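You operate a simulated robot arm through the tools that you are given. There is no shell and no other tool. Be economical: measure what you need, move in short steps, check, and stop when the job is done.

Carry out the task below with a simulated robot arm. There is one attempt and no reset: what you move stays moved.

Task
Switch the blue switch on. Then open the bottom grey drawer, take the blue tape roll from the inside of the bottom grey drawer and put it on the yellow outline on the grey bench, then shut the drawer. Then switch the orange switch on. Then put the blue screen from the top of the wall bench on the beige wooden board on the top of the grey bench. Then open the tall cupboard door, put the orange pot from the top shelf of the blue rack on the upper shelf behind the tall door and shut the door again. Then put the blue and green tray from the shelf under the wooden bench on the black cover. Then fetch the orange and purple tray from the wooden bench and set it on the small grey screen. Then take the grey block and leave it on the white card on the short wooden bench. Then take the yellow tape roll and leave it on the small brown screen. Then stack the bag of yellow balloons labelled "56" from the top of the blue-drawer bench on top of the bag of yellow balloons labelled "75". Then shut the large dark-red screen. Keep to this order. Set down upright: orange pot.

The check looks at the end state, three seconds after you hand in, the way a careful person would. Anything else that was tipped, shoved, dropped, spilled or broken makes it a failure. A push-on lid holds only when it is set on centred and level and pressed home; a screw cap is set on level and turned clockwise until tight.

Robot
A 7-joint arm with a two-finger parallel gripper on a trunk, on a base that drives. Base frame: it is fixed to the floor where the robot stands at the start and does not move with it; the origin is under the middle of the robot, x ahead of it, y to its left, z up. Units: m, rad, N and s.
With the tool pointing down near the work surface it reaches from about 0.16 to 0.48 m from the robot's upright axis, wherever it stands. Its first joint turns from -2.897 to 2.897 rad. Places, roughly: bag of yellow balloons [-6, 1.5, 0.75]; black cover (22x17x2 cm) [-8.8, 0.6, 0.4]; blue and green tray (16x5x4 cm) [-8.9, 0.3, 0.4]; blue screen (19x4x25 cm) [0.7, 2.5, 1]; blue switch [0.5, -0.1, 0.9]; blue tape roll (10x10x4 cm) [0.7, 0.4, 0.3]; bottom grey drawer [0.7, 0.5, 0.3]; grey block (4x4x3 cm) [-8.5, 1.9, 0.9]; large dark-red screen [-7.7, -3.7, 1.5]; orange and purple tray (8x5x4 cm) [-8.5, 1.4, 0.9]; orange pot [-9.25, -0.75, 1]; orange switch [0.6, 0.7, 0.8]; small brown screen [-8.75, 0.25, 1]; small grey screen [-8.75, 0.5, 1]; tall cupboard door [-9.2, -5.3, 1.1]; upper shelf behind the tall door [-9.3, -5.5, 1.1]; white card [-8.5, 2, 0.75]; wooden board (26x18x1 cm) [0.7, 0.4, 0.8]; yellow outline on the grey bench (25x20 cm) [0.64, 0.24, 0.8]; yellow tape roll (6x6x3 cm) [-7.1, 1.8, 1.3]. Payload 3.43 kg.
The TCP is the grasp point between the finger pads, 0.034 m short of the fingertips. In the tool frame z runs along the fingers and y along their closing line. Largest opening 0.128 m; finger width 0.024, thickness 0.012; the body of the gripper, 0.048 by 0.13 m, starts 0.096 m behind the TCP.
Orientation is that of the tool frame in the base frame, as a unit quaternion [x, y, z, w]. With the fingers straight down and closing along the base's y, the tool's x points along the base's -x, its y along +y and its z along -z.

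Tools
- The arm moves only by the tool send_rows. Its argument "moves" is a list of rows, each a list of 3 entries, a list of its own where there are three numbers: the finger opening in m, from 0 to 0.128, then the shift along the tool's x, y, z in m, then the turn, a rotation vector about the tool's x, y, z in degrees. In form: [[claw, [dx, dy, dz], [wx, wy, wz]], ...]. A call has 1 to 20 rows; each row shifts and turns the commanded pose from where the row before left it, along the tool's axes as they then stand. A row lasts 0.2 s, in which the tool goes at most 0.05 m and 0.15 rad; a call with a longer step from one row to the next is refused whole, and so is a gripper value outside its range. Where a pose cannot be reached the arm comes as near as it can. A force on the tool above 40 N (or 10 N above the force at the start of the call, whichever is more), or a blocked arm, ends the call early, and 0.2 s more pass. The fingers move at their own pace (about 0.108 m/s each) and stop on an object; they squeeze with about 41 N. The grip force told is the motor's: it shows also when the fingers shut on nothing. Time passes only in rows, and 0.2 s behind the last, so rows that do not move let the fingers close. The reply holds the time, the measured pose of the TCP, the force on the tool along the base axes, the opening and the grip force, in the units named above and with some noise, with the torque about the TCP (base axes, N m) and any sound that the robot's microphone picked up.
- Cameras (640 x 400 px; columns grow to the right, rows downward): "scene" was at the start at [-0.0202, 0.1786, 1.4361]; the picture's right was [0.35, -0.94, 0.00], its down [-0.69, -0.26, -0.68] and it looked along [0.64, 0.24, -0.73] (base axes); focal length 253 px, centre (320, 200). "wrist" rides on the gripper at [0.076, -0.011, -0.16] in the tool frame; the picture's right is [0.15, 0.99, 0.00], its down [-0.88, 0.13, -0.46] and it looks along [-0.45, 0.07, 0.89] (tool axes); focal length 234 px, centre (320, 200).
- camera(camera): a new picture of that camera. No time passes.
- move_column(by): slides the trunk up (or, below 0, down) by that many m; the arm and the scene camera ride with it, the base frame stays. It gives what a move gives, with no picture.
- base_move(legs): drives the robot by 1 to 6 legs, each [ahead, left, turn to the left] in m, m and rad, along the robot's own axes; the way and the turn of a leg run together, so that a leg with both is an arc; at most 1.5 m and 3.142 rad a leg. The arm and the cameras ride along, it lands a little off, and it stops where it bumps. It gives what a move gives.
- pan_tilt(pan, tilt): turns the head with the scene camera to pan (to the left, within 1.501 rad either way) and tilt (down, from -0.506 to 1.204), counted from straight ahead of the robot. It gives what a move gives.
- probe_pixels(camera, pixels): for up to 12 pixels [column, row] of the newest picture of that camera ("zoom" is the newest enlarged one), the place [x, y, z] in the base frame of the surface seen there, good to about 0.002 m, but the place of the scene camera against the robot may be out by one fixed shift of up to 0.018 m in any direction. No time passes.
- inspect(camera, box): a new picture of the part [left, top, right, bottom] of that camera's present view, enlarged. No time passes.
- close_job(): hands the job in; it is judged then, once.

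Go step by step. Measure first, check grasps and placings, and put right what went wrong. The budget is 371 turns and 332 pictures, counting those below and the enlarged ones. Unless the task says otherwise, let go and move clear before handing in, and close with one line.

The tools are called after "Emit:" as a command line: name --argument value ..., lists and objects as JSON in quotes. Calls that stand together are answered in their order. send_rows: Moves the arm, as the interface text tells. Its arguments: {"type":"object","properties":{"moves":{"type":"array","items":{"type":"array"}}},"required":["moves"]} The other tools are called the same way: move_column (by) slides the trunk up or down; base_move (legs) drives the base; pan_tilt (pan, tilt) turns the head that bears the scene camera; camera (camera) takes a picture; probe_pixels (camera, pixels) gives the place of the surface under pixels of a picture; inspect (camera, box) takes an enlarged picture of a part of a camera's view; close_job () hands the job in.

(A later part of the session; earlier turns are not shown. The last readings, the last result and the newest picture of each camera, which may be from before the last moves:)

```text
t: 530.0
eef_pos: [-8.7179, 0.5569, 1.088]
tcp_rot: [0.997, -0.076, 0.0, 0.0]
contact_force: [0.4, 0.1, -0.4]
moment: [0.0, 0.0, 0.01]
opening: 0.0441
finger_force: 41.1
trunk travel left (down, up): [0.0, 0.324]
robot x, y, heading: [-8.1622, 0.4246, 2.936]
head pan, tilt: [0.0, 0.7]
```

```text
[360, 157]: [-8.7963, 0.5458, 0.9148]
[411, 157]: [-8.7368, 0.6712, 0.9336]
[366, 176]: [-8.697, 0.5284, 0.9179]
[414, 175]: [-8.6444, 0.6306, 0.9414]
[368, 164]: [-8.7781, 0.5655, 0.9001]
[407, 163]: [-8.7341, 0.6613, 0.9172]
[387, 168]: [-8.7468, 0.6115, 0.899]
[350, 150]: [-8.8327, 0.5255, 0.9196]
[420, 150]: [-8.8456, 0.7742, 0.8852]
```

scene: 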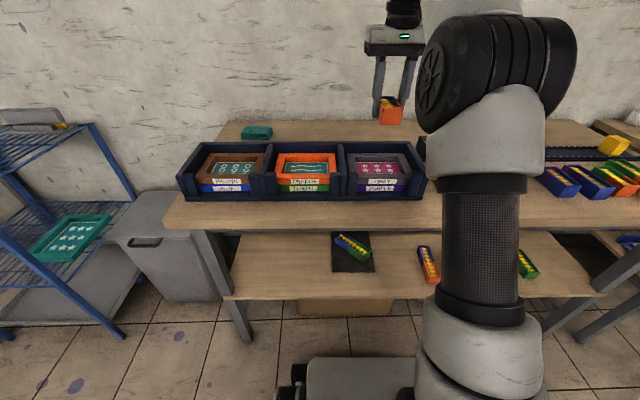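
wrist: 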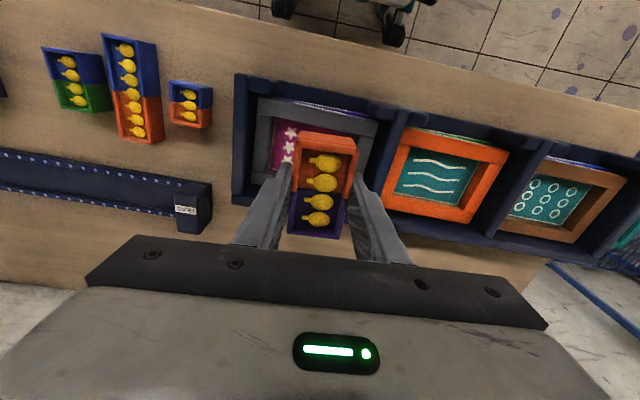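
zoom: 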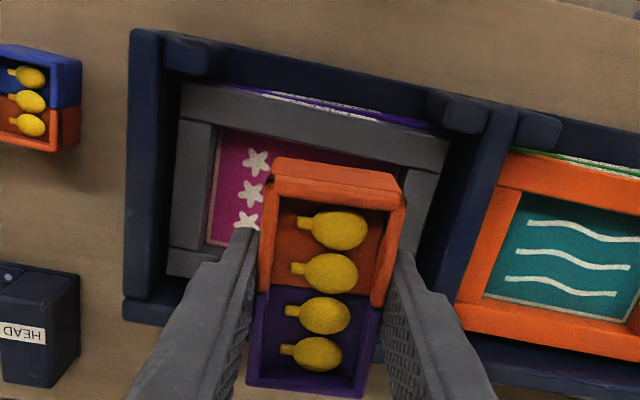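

The grey screen's mesh recess (z=0.890) is 12 cm wide but only 7.5 cm deep, so the tray must lie along the bench, held by its ends. I'll return to its old spot, set it down turned 90°, and regrip it end to end.

Emit:
base_move --legs '[[0.0, -0.84, 0.0]]'

Emit:
send_rows --moves '[[0.0, [0, 0, 0], [0, 0, 8.2]], [0.0, [0, 0, 0], [0, 0, 8.2]], [0.0, [0, 0, 0], [0, 0, 8.2]], [0.0, [0, 0, 0], [0, 0, 8.2]], [0.0, [0, 0, 0], [0, 0, 8.2]], [0.0, [0, 0, 0], [0, 0, 8.2]], [0.0, [0, 0, 0], [0, 0, 8.2]], [0.0, [0, 0, 0], [0, 0, 8.2]], [0.0, [0, 0, 0], [0, 0, 8.2]], [0.0, [0, 0, 0], [0, 0, 8.2]], [0.0, [0, 0, 0], [0, 0, 8.0]], [0.0, [0, 0, 0], [0, 0, 0]]]'

Emit:
camera --camera "wrist"

```text
t: 538.5
eef_pos: [-8.5404, 1.383, 1.0881]
tcp_rot: [0.997, -0.079, 0.001, 0.0]
contact_force: [-0.2, -0.6, -0.8]
moment: [-0.04, 0.03, -0.01]
opening: 0.0442
finger_force: 41.3
trunk travel left (down, up): [0.0, 0.324]
robot x, y, heading: [-7.9853, 1.244, 2.929]
head pan, tilt: [0.0, 0.7]
```

```text
t: 541.1
eef_pos: [-8.5418, 1.3822, 1.0891]
tcp_rot: [-0.649, 0.761, -0.001, 0.001]
contact_force: [-0.9, 0.5, -0.1]
moment: [0.0, 0.01, 0.01]
opening: 0.0442
finger_force: 41.3
trunk travel left (down, up): [0.0, 0.324]
robot x, y, heading: [-7.9822, 1.2462, 2.932]
head pan, tilt: [0.0, 0.7]
```

```text
153 pictures are left
```

wrist: 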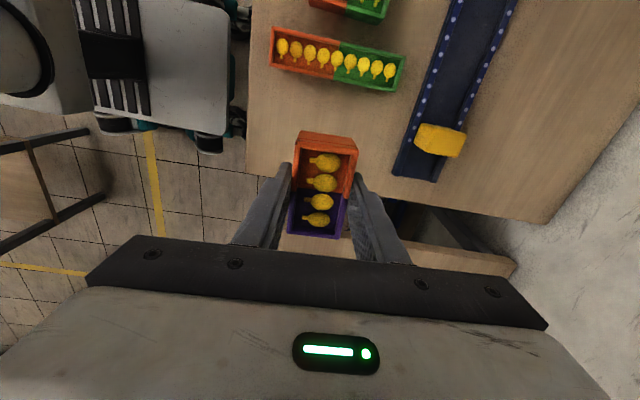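

Emit:
probe_pixels --camera "wrist" --pixels '[[262, 160], [380, 178], [395, 170], [400, 88], [272, 62], [416, 130], [250, 120]]'

```text
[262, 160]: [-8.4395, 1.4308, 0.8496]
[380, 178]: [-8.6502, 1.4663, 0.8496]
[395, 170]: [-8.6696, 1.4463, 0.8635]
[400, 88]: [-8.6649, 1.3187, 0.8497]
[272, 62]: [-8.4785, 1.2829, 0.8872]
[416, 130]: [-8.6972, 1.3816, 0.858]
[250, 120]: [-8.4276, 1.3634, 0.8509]
```

The bench's right end is at y≈1.445, so there is room. Setting the tray down here.

Emit:
send_rows --moves '[[0.0, [0, 0, 0.045], [0, 0, 0]], [0.0, [0, 0, 0.045], [0, 0, 0]], [0.0, [0, 0, 0.045], [0, 0, 0]], [0.0, [0, 0, 0.045], [0, 0, 0]], [0.0, [0, 0, 0.014], [0, 0, 0]], [0.0, [0, 0, 0.004], [0, 0, 0]], [0.0, [0, 0, 0.002], [0, 0, 0]], [0.0, [0, 0, 0], [0, 0, 0]]]'

```text
t: 542.9
eef_pos: [-8.5396, 1.383, 0.8878]
tcp_rot: [-0.649, 0.761, -0.001, 0.001]
contact_force: [-1.1, 0.4, 2.1]
moment: [-0.04, 0.06, -0.03]
opening: 0.0442
finger_force: 40.8
trunk travel left (down, up): [0.0, 0.324]
robot x, y, heading: [-7.9856, 1.2463, 2.926]
head pan, tilt: [0.0, 0.7]
```

Just touching. Release, rise, and turn the tool back to grip by the ends.

Emit:
send_rows --moves '[[0.065, [0, 0, 0], [0, 0, 0]], [0.065, [0, 0, 0], [0, 0, 0]], [0.065, [0, 0, -0.045], [0, 0, 0]], [0.065, [0, 0, -0.045], [0, 0, 0]], [0.1, [0, 0, -0.03], [0, 0, 0]], [0.1, [0, 0, 0], [0, 0, -8.2]], [0.1, [0, 0, 0], [0, 0, -8.2]], [0.1, [0, 0, 0], [0, 0, -8.2]], [0.1, [0, 0, 0], [0, 0, -8.2]], [0.1, [0, 0, 0], [0, 0, -8.2]], [0.1, [0, 0, 0], [0, 0, -8.2]], [0.1, [0, 0, 0], [0, 0, -8.2]], [0.1, [0, 0, 0], [0, 0, -8.2]], [0.1, [0, 0, 0], [0, 0, -8.2]], [0.1, [0, 0, 0], [0, 0, -8.2]], [0.1, [0, 0, 0], [0, 0, -8.0]], [0.1, [0, 0, 0], [0, 0, 0]]]'

Emit:
camera --camera "wrist"

```text
t: 546.5
eef_pos: [-8.54, 1.3812, 1.0074]
tcp_rot: [0.997, -0.077, 0.0, 0.0]
contact_force: [-0.5, 0.3, 0.0]
moment: [0.02, 0.02, 0.01]
opening: 0.1003
finger_force: 0.1
trunk travel left (down, up): [0.0, 0.324]
robot x, y, heading: [-7.985, 1.2437, 2.929]
head pan, tilt: [0.0, 0.7]
```

```text
152 pictures are left
```

wrist: 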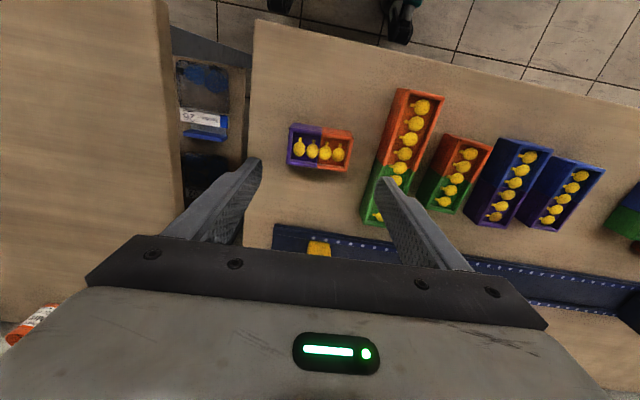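

Emit:
inspect --camera "wrist" --box '[260, 90, 460, 240]'

```text
2.67 times, centred on (360, 165) of wrist
```

zoom: 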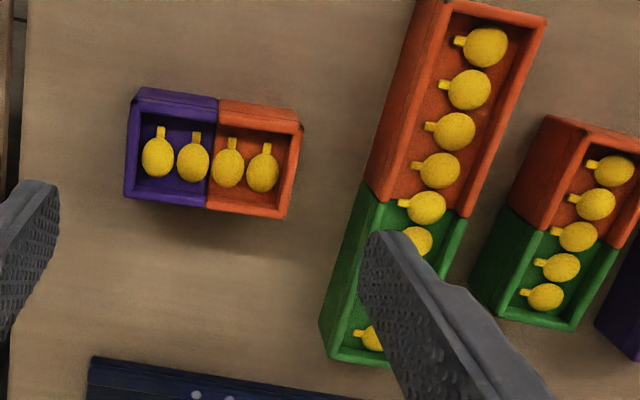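

Emit:
probe_pixels --camera "zoom" --pixels '[[135, 102], [298, 130], [127, 195], [288, 213], [372, 190], [350, 250], [325, 340], [390, 110]]'

```text
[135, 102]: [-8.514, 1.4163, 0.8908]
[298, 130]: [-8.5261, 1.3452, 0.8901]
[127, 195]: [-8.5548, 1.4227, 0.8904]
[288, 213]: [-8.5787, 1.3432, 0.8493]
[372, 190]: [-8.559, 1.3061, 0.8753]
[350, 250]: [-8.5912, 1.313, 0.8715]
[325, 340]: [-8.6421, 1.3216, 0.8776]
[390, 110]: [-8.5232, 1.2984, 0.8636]
```

The tray is centred under the tool. Lowering and gripping by the ends.

Emit:
send_rows --moves '[[0.1, [0, -0.003, 0.04], [0, 0, 0]], [0.1, [0, 0, 0.04], [0, 0, 0]], [0.1, [0, 0, 0.034], [0, 0, 0]], [0.1, [0, 0, 0], [0, 0, 0]], [0.06, [0, 0, 0], [0, 0, 0]], [0.0, [0, 0, 0], [0, 0, 0]], [0.0, [0, 0, 0], [0, 0, 0]], [0.0, [0, 0, 0], [0, 0, 0]]]'

Emit:
send_rows --moves '[[0.0, [0, 0, -0.02], [0, 0, 0]], [0.0, [0, 0, -0.045], [0, 0, 0]], [0.0, [0, 0, -0.045], [0, 0, 0]], [0.0, [0, 0, -0.045], [0, 0, 0]], [0.0, [0, 0, -0.045], [0, 0, 0]], [0.0, [0, 0, 0], [0, 0, 0]]]'

Emit:
camera --camera "wrist"

```text
t: 548.3
eef_pos: [-8.5394, 1.3861, 0.8932]
tcp_rot: [0.997, -0.079, 0.001, 0.0]
contact_force: [-0.3, -0.7, 0.3]
moment: [0.0, -0.02, -0.02]
opening: 0.0762
finger_force: 41.3
trunk travel left (down, up): [0.0, 0.324]
robot x, y, heading: [-7.9822, 1.2488, 2.93]
head pan, tilt: [0.0, 0.7]
```

```text
t: 549.7
eef_pos: [-8.5411, 1.3859, 1.0937]
tcp_rot: [0.997, -0.079, 0.001, 0.0]
contact_force: [-0.6, 0.6, -0.5]
moment: [0.01, -0.01, 0.01]
opening: 0.0765
finger_force: 40.8
trunk travel left (down, up): [0.0, 0.324]
robot x, y, heading: [-7.9881, 1.2447, 2.928]
head pan, tilt: [0.0, 0.7]
```

```text
150 pictures are left
```

wrist: 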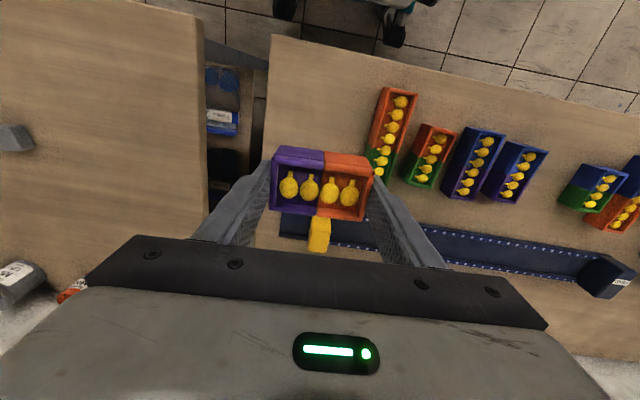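

Emit:
base_move --legs '[[0.02, 0.84, 0.0]]'

Emit:
send_rows --moves '[[0.0, [0, 0, 0], [0, 0, 2.1]], [0.0, [0, 0, 0], [0, 0, 0]]]'

Emit:
camera --camera "wrist"

```text
t: 558.2
eef_pos: [-8.7355, 0.5581, 1.0936]
tcp_rot: [0.997, -0.071, 0.001, 0.0]
contact_force: [-0.2, -0.4, -0.4]
moment: [0.03, -0.01, 0.01]
opening: 0.0763
finger_force: 40.8
trunk travel left (down, up): [0.0, 0.324]
robot x, y, heading: [-8.1765, 0.4281, 2.939]
head pan, tilt: [0.0, 0.7]
```

```text
t: 558.8
eef_pos: [-8.7348, 0.5578, 1.0928]
tcp_rot: [0.996, -0.091, 0.001, 0.0]
contact_force: [-0.3, -0.7, -1.2]
moment: [-0.02, 0.0, 0.0]
opening: 0.0763
finger_force: 41.1
trunk travel left (down, up): [0.0, 0.324]
robot x, y, heading: [-8.1751, 0.4274, 2.936]
head pan, tilt: [0.0, 0.7]
```

```text
149 pictures are left
```

wrist: 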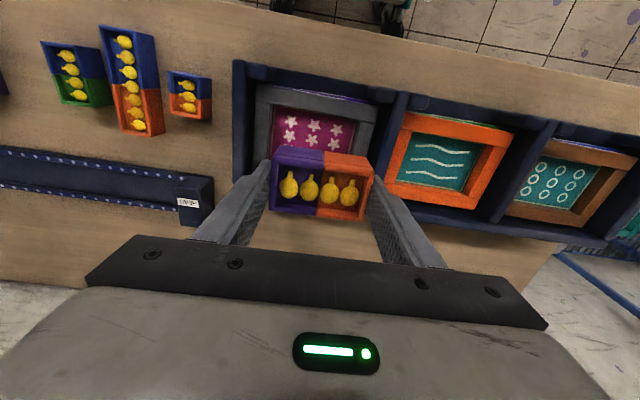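

Emit:
inspect --camera "wrist" --box '[230, 60, 410, 220]'

```text
2.50 times, centred on (320, 140) of wrist
```

zoom: 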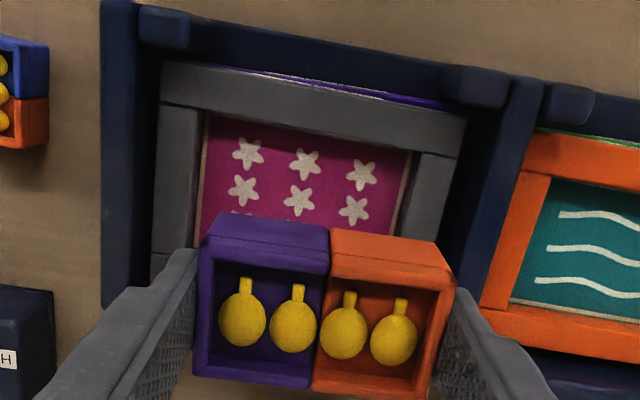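

Emit:
probe_pixels --camera "zoom" --pixels '[[207, 118], [412, 152], [200, 210], [398, 225], [165, 75], [465, 120], [155, 250], [300, 100], [300, 170]]'

```text
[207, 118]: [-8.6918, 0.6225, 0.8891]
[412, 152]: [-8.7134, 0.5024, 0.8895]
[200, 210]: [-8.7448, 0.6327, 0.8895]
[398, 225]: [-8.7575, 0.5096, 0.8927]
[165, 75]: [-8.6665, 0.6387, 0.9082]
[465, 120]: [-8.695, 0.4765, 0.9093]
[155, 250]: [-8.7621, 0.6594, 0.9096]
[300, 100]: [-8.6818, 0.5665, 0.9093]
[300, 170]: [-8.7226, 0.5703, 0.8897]
```

The recess centre is (-8.7395,0.569). I'll correct 1 cm and lower to just above it.

Emit:
send_rows --moves '[[0.0, [-0.0066, -0.0102, 0], [0, 0, 0]], [0.0, [0, 0, 0.045], [0, 0, 0]], [0.0, [0, 0, 0.045], [0, 0, 0]], [0.0, [0, 0, 0.03], [0, 0, 0]], [0.0, [0, 0, 0], [0, 0, 0]]]'

Emit:
camera --camera "wrist"

Emit:
inspect --camera "scene" --box '[320, 90, 460, 210]'

```text
t: 560.0
eef_pos: [-8.7384, 0.5698, 0.9735]
tcp_rot: [0.996, -0.091, 0.001, 0.0]
contact_force: [0.7, -0.1, -1.0]
moment: [0.02, -0.01, 0.0]
opening: 0.0764
finger_force: 41.0
trunk travel left (down, up): [0.0, 0.324]
robot x, y, heading: [-8.1763, 0.4276, 2.942]
head pan, tilt: [0.0, 0.7]
```

```text
147 pictures are left
```

wrist: 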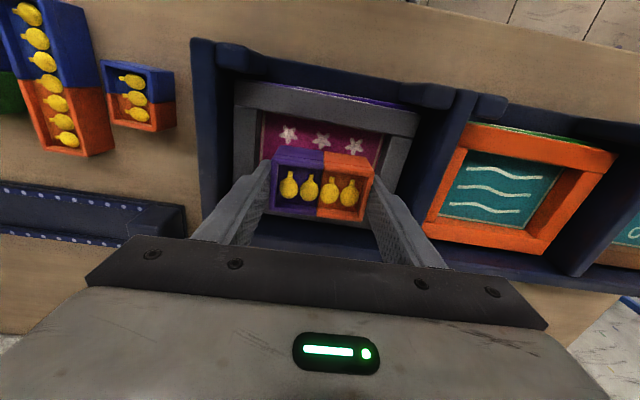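

```text
3.33 times, centred on (390, 150) of scene
```

zoom: 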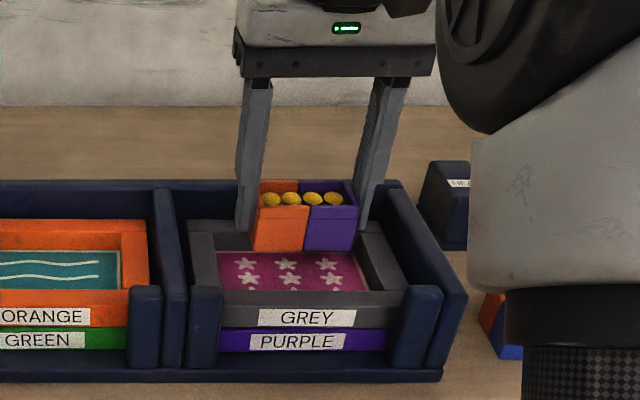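

Emit:
send_rows --moves '[[0.0, [0, 0, 0.02], [0, 0, 0]], [0.0, [0, 0, 0.012], [0, 0, 0]], [0.0, [0, 0, 0.004], [0, 0, 0]], [0.0, [0, 0, 0.002], [0, 0, 0]], [0.0, [0, 0, 0], [0, 0, 0]]]'

```text
t: 561.2
eef_pos: [-8.7393, 0.5702, 0.9363]
tcp_rot: [0.996, -0.09, 0.0, 0.0]
contact_force: [1.1, -0.1, -1.0]
moment: [0.01, 0.02, 0.03]
opening: 0.0763
finger_force: 41.2
trunk travel left (down, up): [0.0, 0.324]
robot x, y, heading: [-8.1753, 0.4254, 2.942]
head pan, tilt: [0.0, 0.7]
```

Emit:
send_rows --moves '[[0.0, [0, 0, 0.002], [0, 0, 0]], [0.0, [0, 0, 0.001], [0, 0, 0]], [0.0, [0, 0, 0], [0, 0, 0]]]'

Emit:
camera --camera "wrist"

```text
t: 562.0
eef_pos: [-8.7394, 0.5692, 0.9334]
tcp_rot: [0.996, -0.09, 0.0, 0.0]
contact_force: [-0.1, -0.7, 3.2]
moment: [-0.12, -0.02, -0.01]
opening: 0.0768
finger_force: 41.3
trunk travel left (down, up): [0.0, 0.324]
robot x, y, heading: [-8.1771, 0.4244, 2.941]
head pan, tilt: [0.0, 0.7]
```

```text
145 pictures are left
```

wrist: 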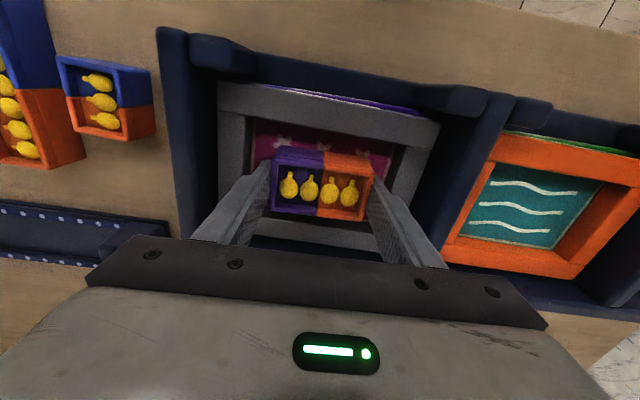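

Contact on the mesh. Release with a small opening and rise.

Emit:
send_rows --moves '[[0.086, [0, 0, 0], [0, 0, 0]], [0.086, [0, 0, 0], [0, 0, 0]], [0.086, [0, 0, -0.02], [0, 0, 0]], [0.086, [0, 0, -0.04], [0, 0, 0]], [0.086, [0, 0, -0.045], [0, 0, 0]], [0.086, [0, 0, -0.045], [0, 0, 0]], [0.086, [0, 0, 0], [0, 0, 0]]]'

Emit:
inspect --camera "scene" --box '[320, 110, 460, 210]'

Emit:
camera --camera "wrist"

```text
t: 563.6
eef_pos: [-8.7396, 0.57, 1.0822]
tcp_rot: [0.996, -0.09, 0.001, 0.0]
contact_force: [0.4, -0.9, 1.1]
moment: [-0.01, -0.02, 0.03]
opening: 0.0857
finger_force: 0.0
trunk travel left (down, up): [0.0, 0.324]
robot x, y, heading: [-8.1762, 0.4253, 2.94]
head pan, tilt: [0.0, 0.7]
```

```text
4.00 times, centred on (390, 160) of scene
```

zoom: 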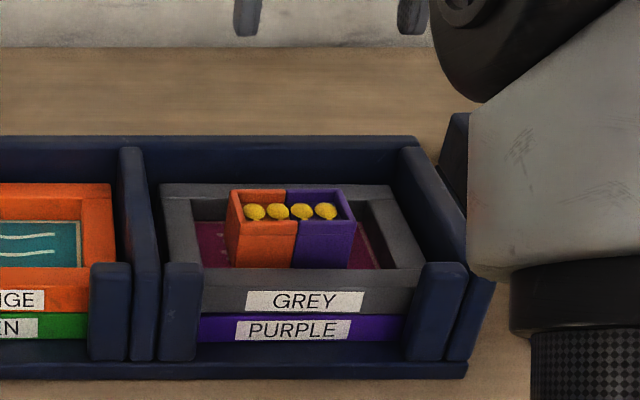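

```text
143 pictures are left
```

wrist: 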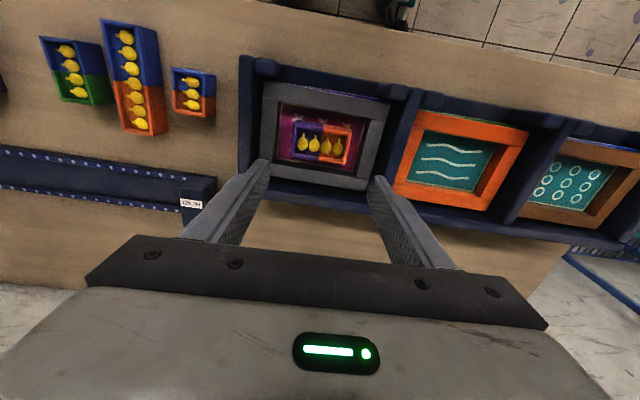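

The tray rests in the grey screen. Now the grey block: driving right along the benches.

Emit:
base_move --legs '[[-0.1, -1.3, 0.0]]'

Emit:
camera --camera "scene"

Emit:
camera --camera "wrist"

```text
t: 576.3
eef_pos: [-8.3688, 1.831, 1.0819]
tcp_rot: [0.995, -0.099, 0.0, -0.001]
contact_force: [-0.6, 0.1, 0.2]
moment: [0.0, -0.03, 0.02]
opening: 0.0861
finger_force: 0.0
trunk travel left (down, up): [0.0, 0.324]
robot x, y, heading: [-7.8119, 1.6775, 2.925]
head pan, tilt: [0.0, 0.7]
```

```text
142 pictures are left
```

scene: 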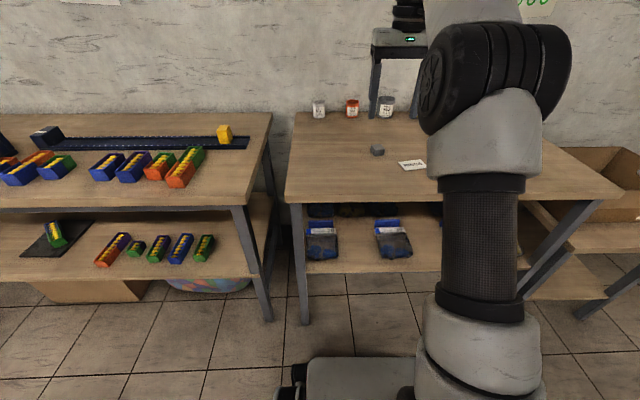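

```text
141 pictures are left
```

wrist: 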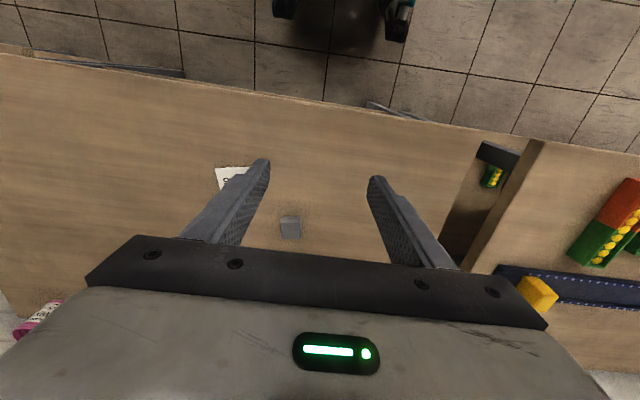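

The grey block (290,228) and a white card (232,178) are both on this bench. Measuring.

Emit:
inspect --camera "wrist" --box '[190, 130, 390, 260]'

Emit:
probe_pixels --camera "wrist" --pixels '[[290, 222], [281, 218], [299, 217], [282, 238], [300, 238], [230, 175], [217, 169], [245, 167], [219, 188], [260, 230], [232, 182]]'

Emit:
inspect --camera "scene" --box '[350, 130, 450, 190]'

```text
3.08 times, centred on (290, 195) of wrist
```

zoom: 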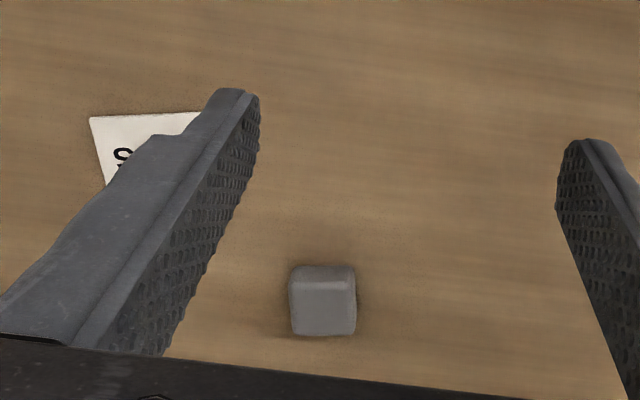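

```text
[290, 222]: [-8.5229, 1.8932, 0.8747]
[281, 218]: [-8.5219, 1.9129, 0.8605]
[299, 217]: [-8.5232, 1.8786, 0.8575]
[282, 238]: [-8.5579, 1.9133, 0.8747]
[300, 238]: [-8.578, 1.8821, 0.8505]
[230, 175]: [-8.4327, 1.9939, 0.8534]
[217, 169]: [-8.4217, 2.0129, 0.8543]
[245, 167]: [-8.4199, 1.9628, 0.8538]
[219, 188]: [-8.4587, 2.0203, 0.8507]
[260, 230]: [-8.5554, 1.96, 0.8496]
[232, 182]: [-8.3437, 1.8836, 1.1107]
```

```text
6.40 times, centred on (400, 160) of scene
```

zoom: 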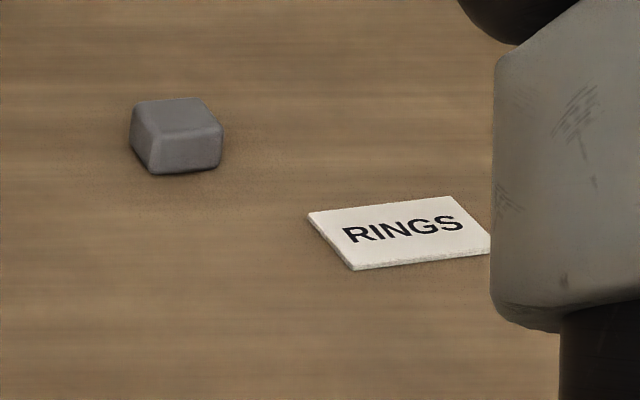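

Emit:
base_move --legs '[[0.19, -0.027, 0.0]]'

Emit:
send_rows --moves '[[0.07, [0, 0, 0.045], [0, 0, 0]], [0.07, [0, 0, 0.04], [0, 0, 0]], [0.07, [0, 0, 0], [0, 0, 0]]]'

Emit:
inspect --camera "wrist" --box '[180, 40, 400, 240]'

```text
t: 577.9
eef_pos: [-8.5475, 1.8956, 1.0826]
tcp_rot: [0.995, -0.097, 0.001, 0.0]
contact_force: [0.3, -0.3, 0.5]
moment: [-0.01, -0.01, 0.0]
opening: 0.0863
finger_force: 0.1
trunk travel left (down, up): [0.0, 0.324]
robot x, y, heading: [-7.9861, 1.7418, 2.925]
head pan, tilt: [0.0, 0.7]
```

```text
t: 578.6
eef_pos: [-8.547, 1.8968, 0.9975]
tcp_rot: [0.995, -0.098, 0.001, 0.0]
contact_force: [0.4, 0.9, 0.3]
moment: [-0.01, 0.04, 0.01]
opening: 0.07
finger_force: 0.1
trunk travel left (down, up): [0.0, 0.324]
robot x, y, heading: [-7.9887, 1.7423, 2.923]
head pan, tilt: [0.0, 0.7]
```

```text
2.00 times, centred on (290, 140) of wrist
```

zoom: 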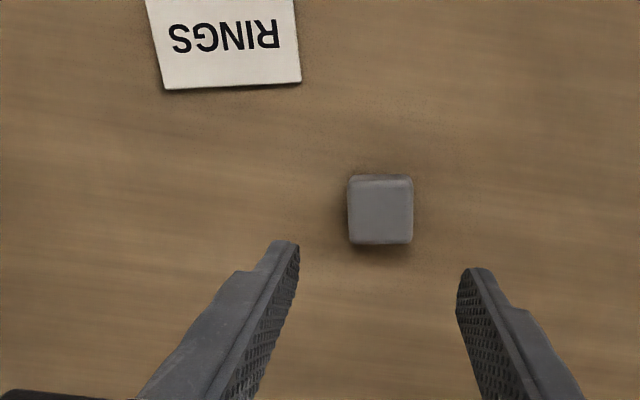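

Emit:
probe_pixels --camera "zoom" --pixels '[[350, 188], [410, 186], [352, 240], [408, 240], [380, 212], [165, 88], [298, 80], [148, 5], [293, 2], [230, 40], [380, 178]]'

Emit:
camera --camera "wrist"

```text
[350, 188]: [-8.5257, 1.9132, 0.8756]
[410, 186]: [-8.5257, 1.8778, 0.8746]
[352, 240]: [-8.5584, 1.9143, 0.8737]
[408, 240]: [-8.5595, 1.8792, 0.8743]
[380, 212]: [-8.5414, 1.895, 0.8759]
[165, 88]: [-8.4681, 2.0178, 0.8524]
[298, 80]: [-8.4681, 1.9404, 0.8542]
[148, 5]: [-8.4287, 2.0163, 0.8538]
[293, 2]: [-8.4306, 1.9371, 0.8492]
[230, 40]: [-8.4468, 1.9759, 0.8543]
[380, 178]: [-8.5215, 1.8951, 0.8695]
```

```text
137 pictures are left
```

wrist: 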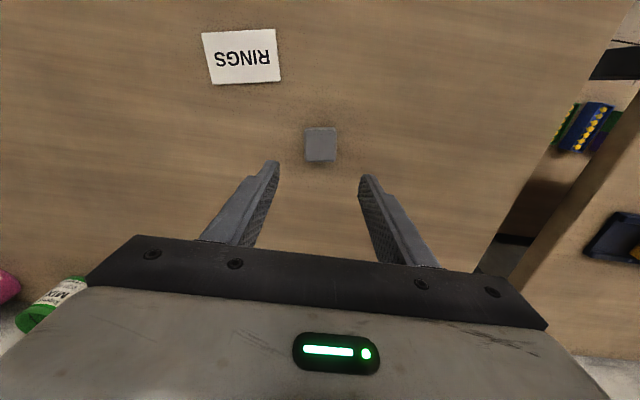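

Emit:
probe_pixels --camera "wrist" --pixels '[[204, 35], [275, 31], [213, 82], [279, 79], [243, 57]]'

Emit:
send_rows --moves '[[0.07, [0.0048, -0.0002, 0], [0, 0, -5.6]], [0.07, [0, 0, 0], [0, 0, -5.6]], [0.07, [0, 0, 0.045], [0, 0, 0]], [0.07, [0, 0, 0.045], [0, 0, 0]], [0.07, [0, 0, 0.019], [0, 0, 0]], [0.07, [0, 0, 0], [0, 0, 0]]]'

Emit:
camera --camera "wrist"

```text
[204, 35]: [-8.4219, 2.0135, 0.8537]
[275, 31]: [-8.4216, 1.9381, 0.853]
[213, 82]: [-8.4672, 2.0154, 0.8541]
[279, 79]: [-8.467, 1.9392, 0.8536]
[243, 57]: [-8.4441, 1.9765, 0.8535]
```

```text
t: 580.0
eef_pos: [-8.5429, 1.8952, 0.8882]
tcp_rot: [1.0, -0.001, 0.001, 0.0]
contact_force: [1.2, 0.0, -0.3]
moment: [0.0, -0.01, 0.0]
opening: 0.07
finger_force: 0.1
trunk travel left (down, up): [0.0, 0.324]
robot x, y, heading: [-7.983, 1.747, 2.927]
head pan, tilt: [0.0, 0.7]
```

```text
136 pictures are left
```

wrist: 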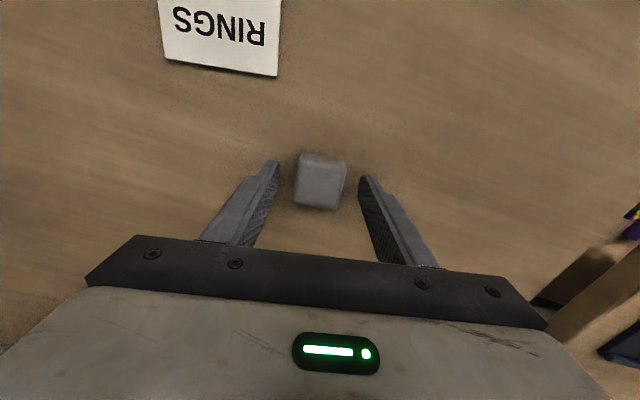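

Card centre is (-8.4444,1.9766). Gripping the block and lifting.

Emit:
send_rows --moves '[[0.0, [0, 0, 0], [0, 0, 0]], [0.0, [0, 0, 0], [0, 0, 0]], [0.0, [0, 0, 0], [0, 0, 0]], [0.0, [0, 0, -0.02], [0, 0, 0]], [0.0, [0, 0, -0.04], [0, 0, 0]], [0.0, [0, 0, 0], [0, 0, 0]]]'

```text
t: 581.5
eef_pos: [-8.5432, 1.8937, 0.9476]
tcp_rot: [1.0, 0.0, 0.001, 0.0]
contact_force: [0.2, -0.3, -0.5]
moment: [-0.02, -0.01, -0.02]
opening: 0.0386
finger_force: 40.8
trunk travel left (down, up): [0.0, 0.324]
robot x, y, heading: [-7.9891, 1.7422, 2.927]
head pan, tilt: [0.0, 0.7]
```

Emit:
send_rows --moves '[[0.0, [0.033, -0.0276, 0], [0, 0, 0]], [0.0, [0.033, -0.0276, 0], [0, 0, 0]], [0.0, [0.0328, -0.0277, 0], [0, 0, 0]], [0.0, [0, 0, 0.03], [0, 0, 0]], [0.0, [0, 0, 0.018], [0, 0, 0]], [0.0, [0, 0, 0.004], [0, 0, 0]], [0.0, [0, 0, 0.002], [0, 0, 0]], [0.0, [0, 0, 0], [0, 0, 0]]]'

Emit:
camera --camera "wrist"

```text
t: 583.2
eef_pos: [-8.4426, 1.9781, 0.8946]
tcp_rot: [1.0, 0.001, 0.001, 0.0]
contact_force: [-1.2, 0.5, -0.4]
moment: [-0.02, -0.01, -0.06]
opening: 0.0388
finger_force: 40.7
trunk travel left (down, up): [0.0, 0.324]
robot x, y, heading: [-7.9883, 1.7424, 2.93]
head pan, tilt: [0.0, 0.7]
```

```text
135 pictures are left
```

wrist: 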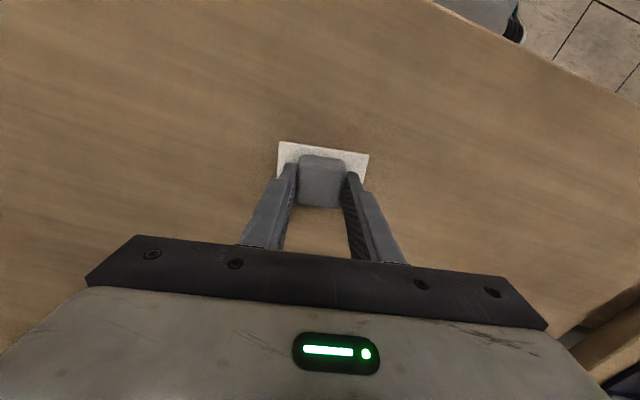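

Emit:
send_rows --moves '[[0.0, [0, 0, 0.0015], [0, 0, 0]], [0.0, [0, 0, 0.001], [0, 0, 0]], [0.0, [0, 0, 0], [0, 0, 0]]]'

Emit:
send_rows --moves '[[0.055, [0, 0, 0], [0, 0, 0]], [0.055, [0, 0, 0], [0, 0, 0]], [0.055, [0, 0, -0.03], [0, 0, 0]], [0.055, [0, 0, -0.045], [0, 0, 0]], [0.055, [0, 0, -0.045], [0, 0, 0]], [0.055, [0, 0, -0.045], [0, 0, 0]]]'

Emit:
inspect --camera "wrist" --box '[220, 90, 420, 240]'

```text
t: 584.0
eef_pos: [-8.4421, 1.9788, 0.8916]
tcp_rot: [1.0, 0.001, 0.0, 0.0]
contact_force: [-0.1, -0.1, 3.0]
moment: [0.01, 0.01, 0.01]
opening: 0.0389
finger_force: 40.2
trunk travel left (down, up): [0.0, 0.324]
robot x, y, heading: [-7.985, 1.7393, 2.924]
head pan, tilt: [0.0, 0.7]
```

```text
t: 585.5
eef_pos: [-8.4433, 1.9793, 1.057]
tcp_rot: [1.0, 0.0, 0.002, 0.001]
contact_force: [0.1, -0.4, -0.2]
moment: [0.0, 0.0, 0.02]
opening: 0.0551
finger_force: 0.0
trunk travel left (down, up): [0.0, 0.324]
robot x, y, heading: [-7.989, 1.7427, 2.928]
head pan, tilt: [0.0, 0.7]
```

```text
2.67 times, centred on (320, 165) of wrist
```

zoom: 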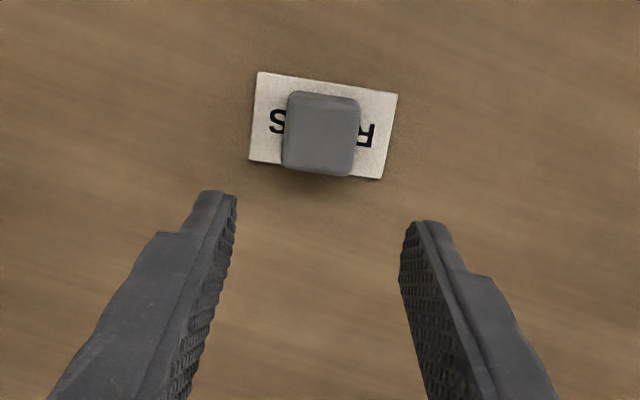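

The block is on the card. Next, the yellow tape roll on the rack behind me: I'll retract the arm, raise the trunk, and turn around.

Emit:
send_rows --moves '[[0.055, [0.04, 0, -0.02], [0, 0, 5.6]], [0.055, [0.04, 0, -0.02], [0, 0, 5.6]], [0.055, [0.04, 0, -0.02], [0, 0, 0]], [0.055, [0.03, 0, 0], [0, 0, 0]]]'

Emit:
base_move --legs '[[-0.18, 0.0, 0.0]]'

Emit:
move_column --by 0.25

Emit:
base_move --legs '[[0.0, 0.0, 3.14]]'

Emit:
pan_tilt --pan 0.0 --tilt 0.5

Emit:
camera --camera "scene"

Emit:
camera --camera "wrist"

```text
t: 586.5
eef_pos: [-8.2957, 1.9601, 1.1175]
tcp_rot: [0.995, -0.098, 0.001, 0.0]
contact_force: [-0.7, -0.3, 0.0]
moment: [-0.01, -0.04, -0.03]
opening: 0.0547
finger_force: 0.0
trunk travel left (down, up): [0.0, 0.324]
robot x, y, heading: [-7.987, 1.743, 2.929]
head pan, tilt: [0.0, 0.7]
```

```text
t: 588.0
eef_pos: [-8.1188, 1.9221, 1.1162]
tcp_rot: [0.995, -0.097, 0.001, -0.001]
contact_force: [0.1, 0.2, 0.3]
moment: [0.02, 0.0, 0.03]
opening: 0.0552
finger_force: 0.0
trunk travel left (down, up): [0.0, 0.324]
robot x, y, heading: [-7.8111, 1.7041, 2.922]
head pan, tilt: [0.0, 0.7]
```

```text
t: 590.5
eef_pos: [-8.1181, 1.9216, 1.3671]
tcp_rot: [0.995, -0.098, 0.001, 0.0]
contact_force: [-0.4, -0.6, 0.1]
moment: [0.01, 0.02, -0.01]
opening: 0.055
finger_force: 0.1
trunk travel left (down, up): [-0.25, 0.074]
robot x, y, heading: [-7.8073, 1.7015, 2.923]
head pan, tilt: [0.0, 0.7]
```

```text
t: 598.5
eef_pos: [-7.4994, 1.489, 1.3683]
tcp_rot: [0.091, 0.996, 0.0, 0.0]
contact_force: [-0.6, 0.4, 0.7]
moment: [-0.01, -0.01, 0.0]
opening: 0.0549
finger_force: 0.1
trunk travel left (down, up): [-0.25, 0.074]
robot x, y, heading: [-7.8143, 1.701, -0.206]
head pan, tilt: [0.0, 0.7]
```

```text
t: 599.3
eef_pos: [-7.4996, 1.4891, 1.3663]
tcp_rot: [0.09, 0.996, 0.0, -0.001]
contact_force: [-0.1, -0.1, -0.2]
moment: [-0.04, -0.03, 0.03]
opening: 0.055
finger_force: 0.2
trunk travel left (down, up): [-0.25, 0.074]
robot x, y, heading: [-7.8084, 1.7036, -0.207]
head pan, tilt: [0.0, 0.499]
```

```text
133 pictures are left
```

scene: 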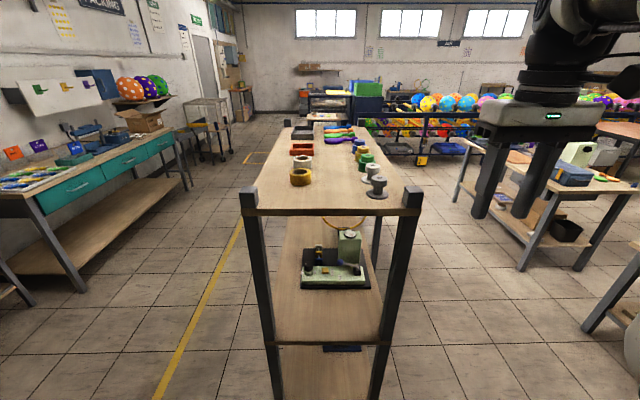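

```text
132 pictures are left
```

wrist: 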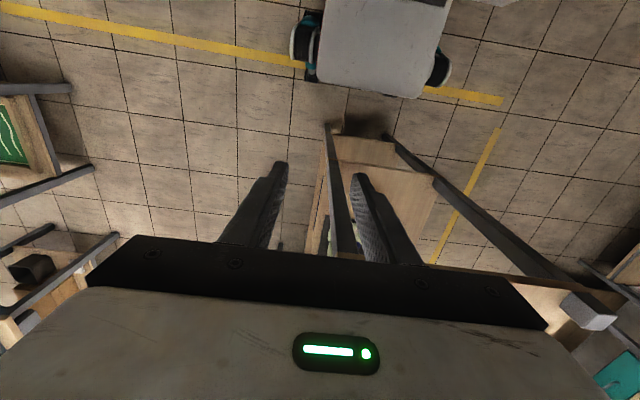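

Emit:
inspect --camera "scene" --box '[240, 110, 430, 230]'

Emit:
probe_pixels --camera "scene" --pixels '[[300, 172], [300, 182], [291, 178], [310, 177], [303, 160], [376, 185], [250, 200], [410, 205], [300, 200], [366, 163], [361, 148]]'

```text
3.33 times, centred on (335, 170) of scene
```

zoom: 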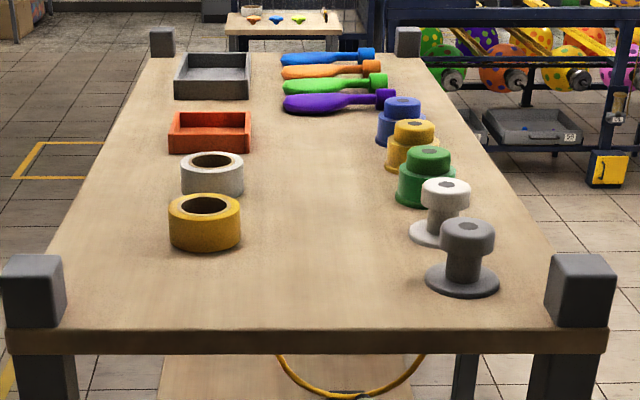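

```text
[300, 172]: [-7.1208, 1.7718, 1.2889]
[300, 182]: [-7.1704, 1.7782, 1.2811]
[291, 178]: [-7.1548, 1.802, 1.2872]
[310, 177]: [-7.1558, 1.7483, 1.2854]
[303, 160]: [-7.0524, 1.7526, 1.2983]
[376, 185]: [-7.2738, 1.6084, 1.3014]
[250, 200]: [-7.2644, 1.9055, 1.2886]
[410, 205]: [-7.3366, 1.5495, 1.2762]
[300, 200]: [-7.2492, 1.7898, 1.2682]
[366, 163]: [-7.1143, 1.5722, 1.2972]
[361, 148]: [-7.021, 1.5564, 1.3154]
```

The roll is near (-7.14,1.775), top z≈1.28. I'll move the base ahead 0.1 and left 0.3 to look straight down on it.

Emit:
base_move --legs '[[0.0, 0.3, 0.0], [0.1, 0.0, 0.0]]'

Emit:
send_rows --moves '[[0.09, [-0.04, 0.02, 0], [0, 0, 0]], [0.09, [-0.04, 0.02, 0], [0, 0, 0]], [0.09, [-0.04, 0.01, 0], [0, 0, 0]], [0.09, [0, 0, 0], [0, 0, 0]]]'

Emit:
camera --camera "wrist"

```text
t: 603.5
eef_pos: [-7.3413, 1.7629, 1.3669]
tcp_rot: [0.091, 0.996, 0.0, 0.0]
contact_force: [-0.3, 0.9, 0.0]
moment: [0.0, 0.04, 0.0]
opening: 0.0549
finger_force: 0.0
trunk travel left (down, up): [-0.25, 0.074]
robot x, y, heading: [-7.6496, 1.9771, -0.204]
head pan, tilt: [0.0, 0.499]
```

```text
t: 604.5
eef_pos: [-7.2134, 1.7908, 1.3663]
tcp_rot: [0.091, 0.996, 0.0, -0.001]
contact_force: [-0.8, 0.6, 0.5]
moment: [-0.01, 0.04, 0.01]
opening: 0.0903
finger_force: 0.0
trunk travel left (down, up): [-0.25, 0.074]
robot x, y, heading: [-7.648, 1.9793, -0.204]
head pan, tilt: [0.0, 0.499]
```

```text
130 pictures are left
```

wrist: 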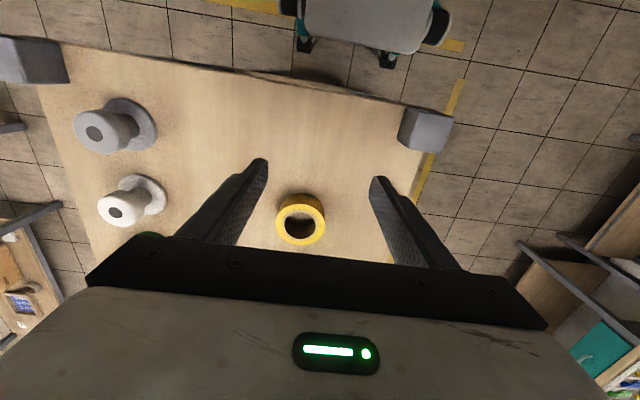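

Emit:
inspect --camera "wrist" --box '[240, 160, 380, 260]'

Emit:
probe_pixels --camera "wrist" --pixels '[[300, 206], [277, 224], [324, 222], [300, 243], [300, 226], [340, 200], [300, 196]]'

```text
4.00 times, centred on (310, 210) of wrist
```

zoom: 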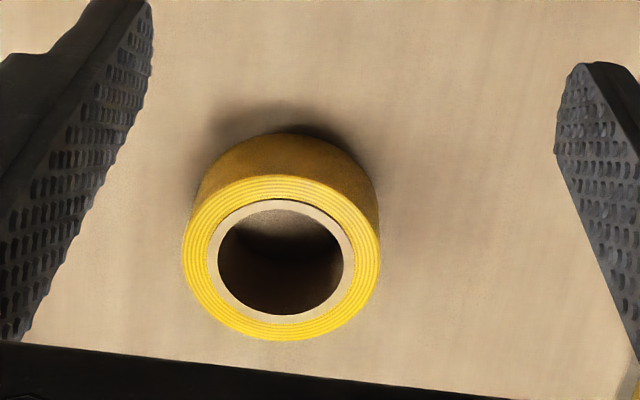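

```text
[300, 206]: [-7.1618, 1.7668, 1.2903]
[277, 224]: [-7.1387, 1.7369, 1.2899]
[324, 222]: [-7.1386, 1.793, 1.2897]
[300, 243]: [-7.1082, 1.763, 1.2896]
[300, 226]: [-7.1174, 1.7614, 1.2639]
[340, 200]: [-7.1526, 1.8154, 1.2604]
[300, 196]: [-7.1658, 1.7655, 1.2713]
```

Roll centre (-7.135,1.765), z 1.260–1.290. Moving over it, lowering and gripping.

Emit:
send_rows --moves '[[0.09, [-0.041, -0.0056, 0], [0, 0, 0]], [0.09, [-0.0408, -0.0056, 0], [0, 0, 0]], [0.09, [0, 0, 0.04], [0, 0, 0]], [0.09, [0, 0, 0.028], [0, 0, 0]], [0.09, [0, 0, 0], [0, 0, 0]]]'

Emit:
camera --camera "wrist"

```text
t: 605.7
eef_pos: [-7.1355, 1.765, 1.299]
tcp_rot: [0.092, 0.996, 0.0, -0.001]
contact_force: [0.5, 0.2, 0.2]
moment: [-0.02, 0.02, -0.03]
opening: 0.0897
finger_force: 0.0
trunk travel left (down, up): [-0.25, 0.074]
robot x, y, heading: [-7.6533, 1.9762, -0.202]
head pan, tilt: [0.0, 0.499]
```

```text
128 pictures are left
```

wrist: 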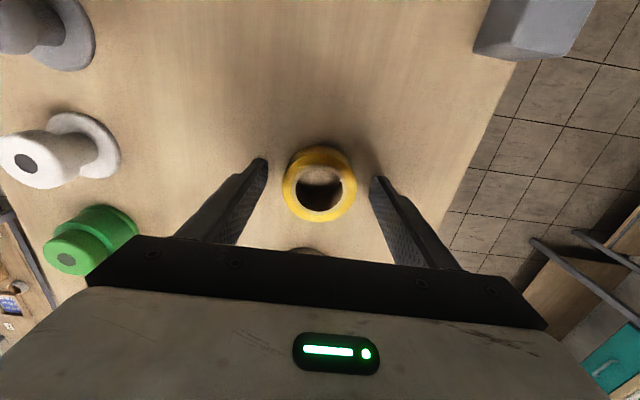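

Emit:
send_rows --moves '[[0.0, [0, 0, 0], [0, 0, 0]], [0.0, [0, 0, 0], [0, 0, 0]], [0.0, [0, 0, 0], [0, 0, 0]], [0.0, [0, 0, -0.03], [0, 0, 0]], [0.0, [0, 0, -0.045], [0, 0, 0]], [0.0, [0.02, 0, -0.03], [0, 0, 0]], [0.0, [0.045, 0, 0], [0, 0, 0]], [0.0, [0.045, 0, 0], [0, 0, 0]], [0.0, [0.045, 0, 0], [0, 0, 0]], [0.0, [0.03, 0, 0], [0, 0, 0]]]'

Emit:
camera --camera "wrist"

```text
t: 607.9
eef_pos: [-7.3191, 1.7986, 1.405]
tcp_rot: [0.091, 0.996, 0.0, -0.001]
contact_force: [-0.7, 0.7, -0.6]
moment: [0.03, -0.02, 0.0]
opening: 0.0581
finger_force: 40.8
trunk travel left (down, up): [-0.25, 0.074]
robot x, y, heading: [-7.6507, 1.9765, -0.201]
head pan, tilt: [0.0, 0.499]
```

```text
127 pictures are left
```

wrist: 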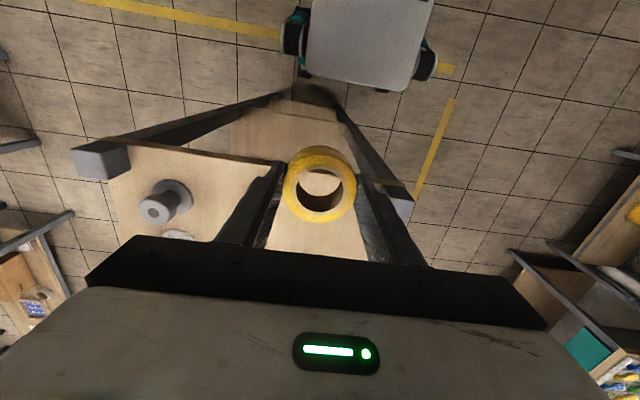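

The roll is held. I'll back into the aisle, turn around, and drive to the brown screen.

Emit:
base_move --legs '[[-0.1, 0.0, 0.0], [0.0, 0.0, 3.135], [0.0, 1.5, 0.0], [0.0, 0.42, 0.0]]'

Emit:
move_column --by -0.25

Emit:
pan_tilt --pan 0.0 --tilt 0.7

Emit:
camera --camera "scene"

Emit:
camera --camera "wrist"

```text
t: 635.0
eef_pos: [-8.4311, 0.2697, 1.4026]
tcp_rot: [0.997, -0.077, 0.001, 0.001]
contact_force: [-0.5, -0.1, -0.7]
moment: [-0.03, 0.03, -0.01]
opening: 0.0581
finger_force: 40.9
trunk travel left (down, up): [-0.25, 0.074]
robot x, y, heading: [-8.0946, 0.0941, 2.97]
head pan, tilt: [0.0, 0.499]
```

```text
t: 637.6
eef_pos: [-8.4305, 0.2701, 1.1542]
tcp_rot: [0.997, -0.077, 0.0, 0.0]
contact_force: [0.4, -0.6, -0.1]
moment: [-0.04, 0.02, -0.01]
opening: 0.0582
finger_force: 41.3
trunk travel left (down, up): [0.0, 0.324]
robot x, y, heading: [-8.0919, 0.0967, 2.966]
head pan, tilt: [0.0, 0.499]
```

```text
t: 638.3
eef_pos: [-8.4315, 0.27, 1.1546]
tcp_rot: [0.997, -0.079, 0.002, 0.0]
contact_force: [-0.8, 0.7, -0.7]
moment: [-0.03, 0.04, 0.0]
opening: 0.0583
finger_force: 40.5
trunk travel left (down, up): [0.0, 0.324]
robot x, y, heading: [-8.0921, 0.1016, 2.966]
head pan, tilt: [0.0, 0.7]
```

```text
126 pictures are left
```

scene: 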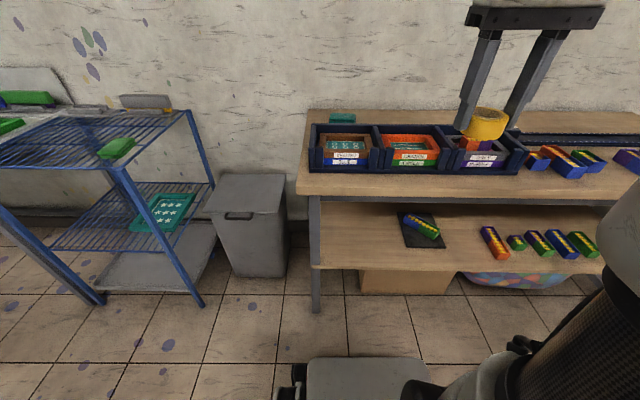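

```text
125 pictures are left
```

wrist: 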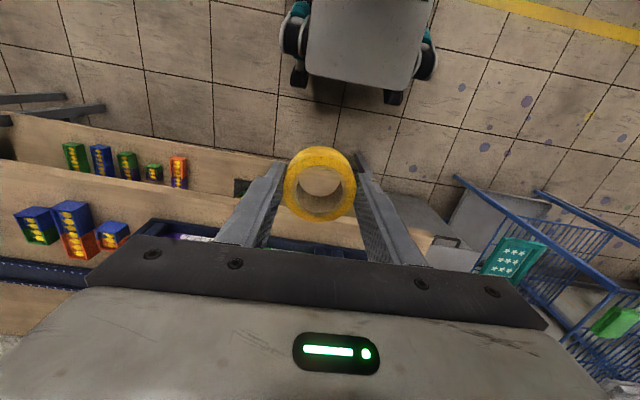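

Emit:
probe_pixels --camera "scene" --pixels '[[347, 143], [347, 155], [324, 140], [372, 142], [411, 143], [480, 148]]'

```text
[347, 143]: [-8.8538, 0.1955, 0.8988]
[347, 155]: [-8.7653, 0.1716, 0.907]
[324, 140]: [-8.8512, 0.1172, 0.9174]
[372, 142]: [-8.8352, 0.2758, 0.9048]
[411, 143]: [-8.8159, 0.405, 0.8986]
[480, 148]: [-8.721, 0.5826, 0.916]
```

Emit:
base_move --legs '[[0.17, 0.15, -0.03]]'

Emit:
send_rows --moves '[[0.0, [-0.045, 0, 0], [0, 0, 0]], [0.0, [-0.045, 0, 0], [0, 0, 0]], [0.0, [-0.045, 0, 0], [0, 0, 0]], [0.0, [0, 0, 0], [0, 0, 0]]]'

Emit:
camera --camera "wrist"

```text
t: 640.4
eef_pos: [-8.6219, 0.1644, 1.1533]
tcp_rot: [0.996, -0.094, 0.001, 0.0]
contact_force: [0.4, 0.4, -1.0]
moment: [-0.01, 0.03, 0.04]
opening: 0.0583
finger_force: 40.3
trunk travel left (down, up): [0.0, 0.324]
robot x, y, heading: [-8.2889, -0.0132, 2.933]
head pan, tilt: [0.0, 0.7]
```

```text
t: 641.4
eef_pos: [-8.7554, 0.1903, 1.154]
tcp_rot: [0.996, -0.093, 0.001, 0.0]
contact_force: [-1.0, -0.1, -0.9]
moment: [0.0, -0.02, -0.03]
opening: 0.058
finger_force: 40.7
trunk travel left (down, up): [0.0, 0.324]
robot x, y, heading: [-8.2875, -0.0161, 2.939]
head pan, tilt: [0.0, 0.7]
```

```text
124 pictures are left
```

wrist: 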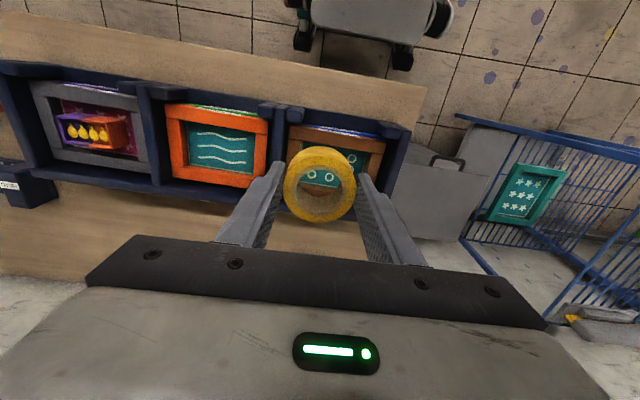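

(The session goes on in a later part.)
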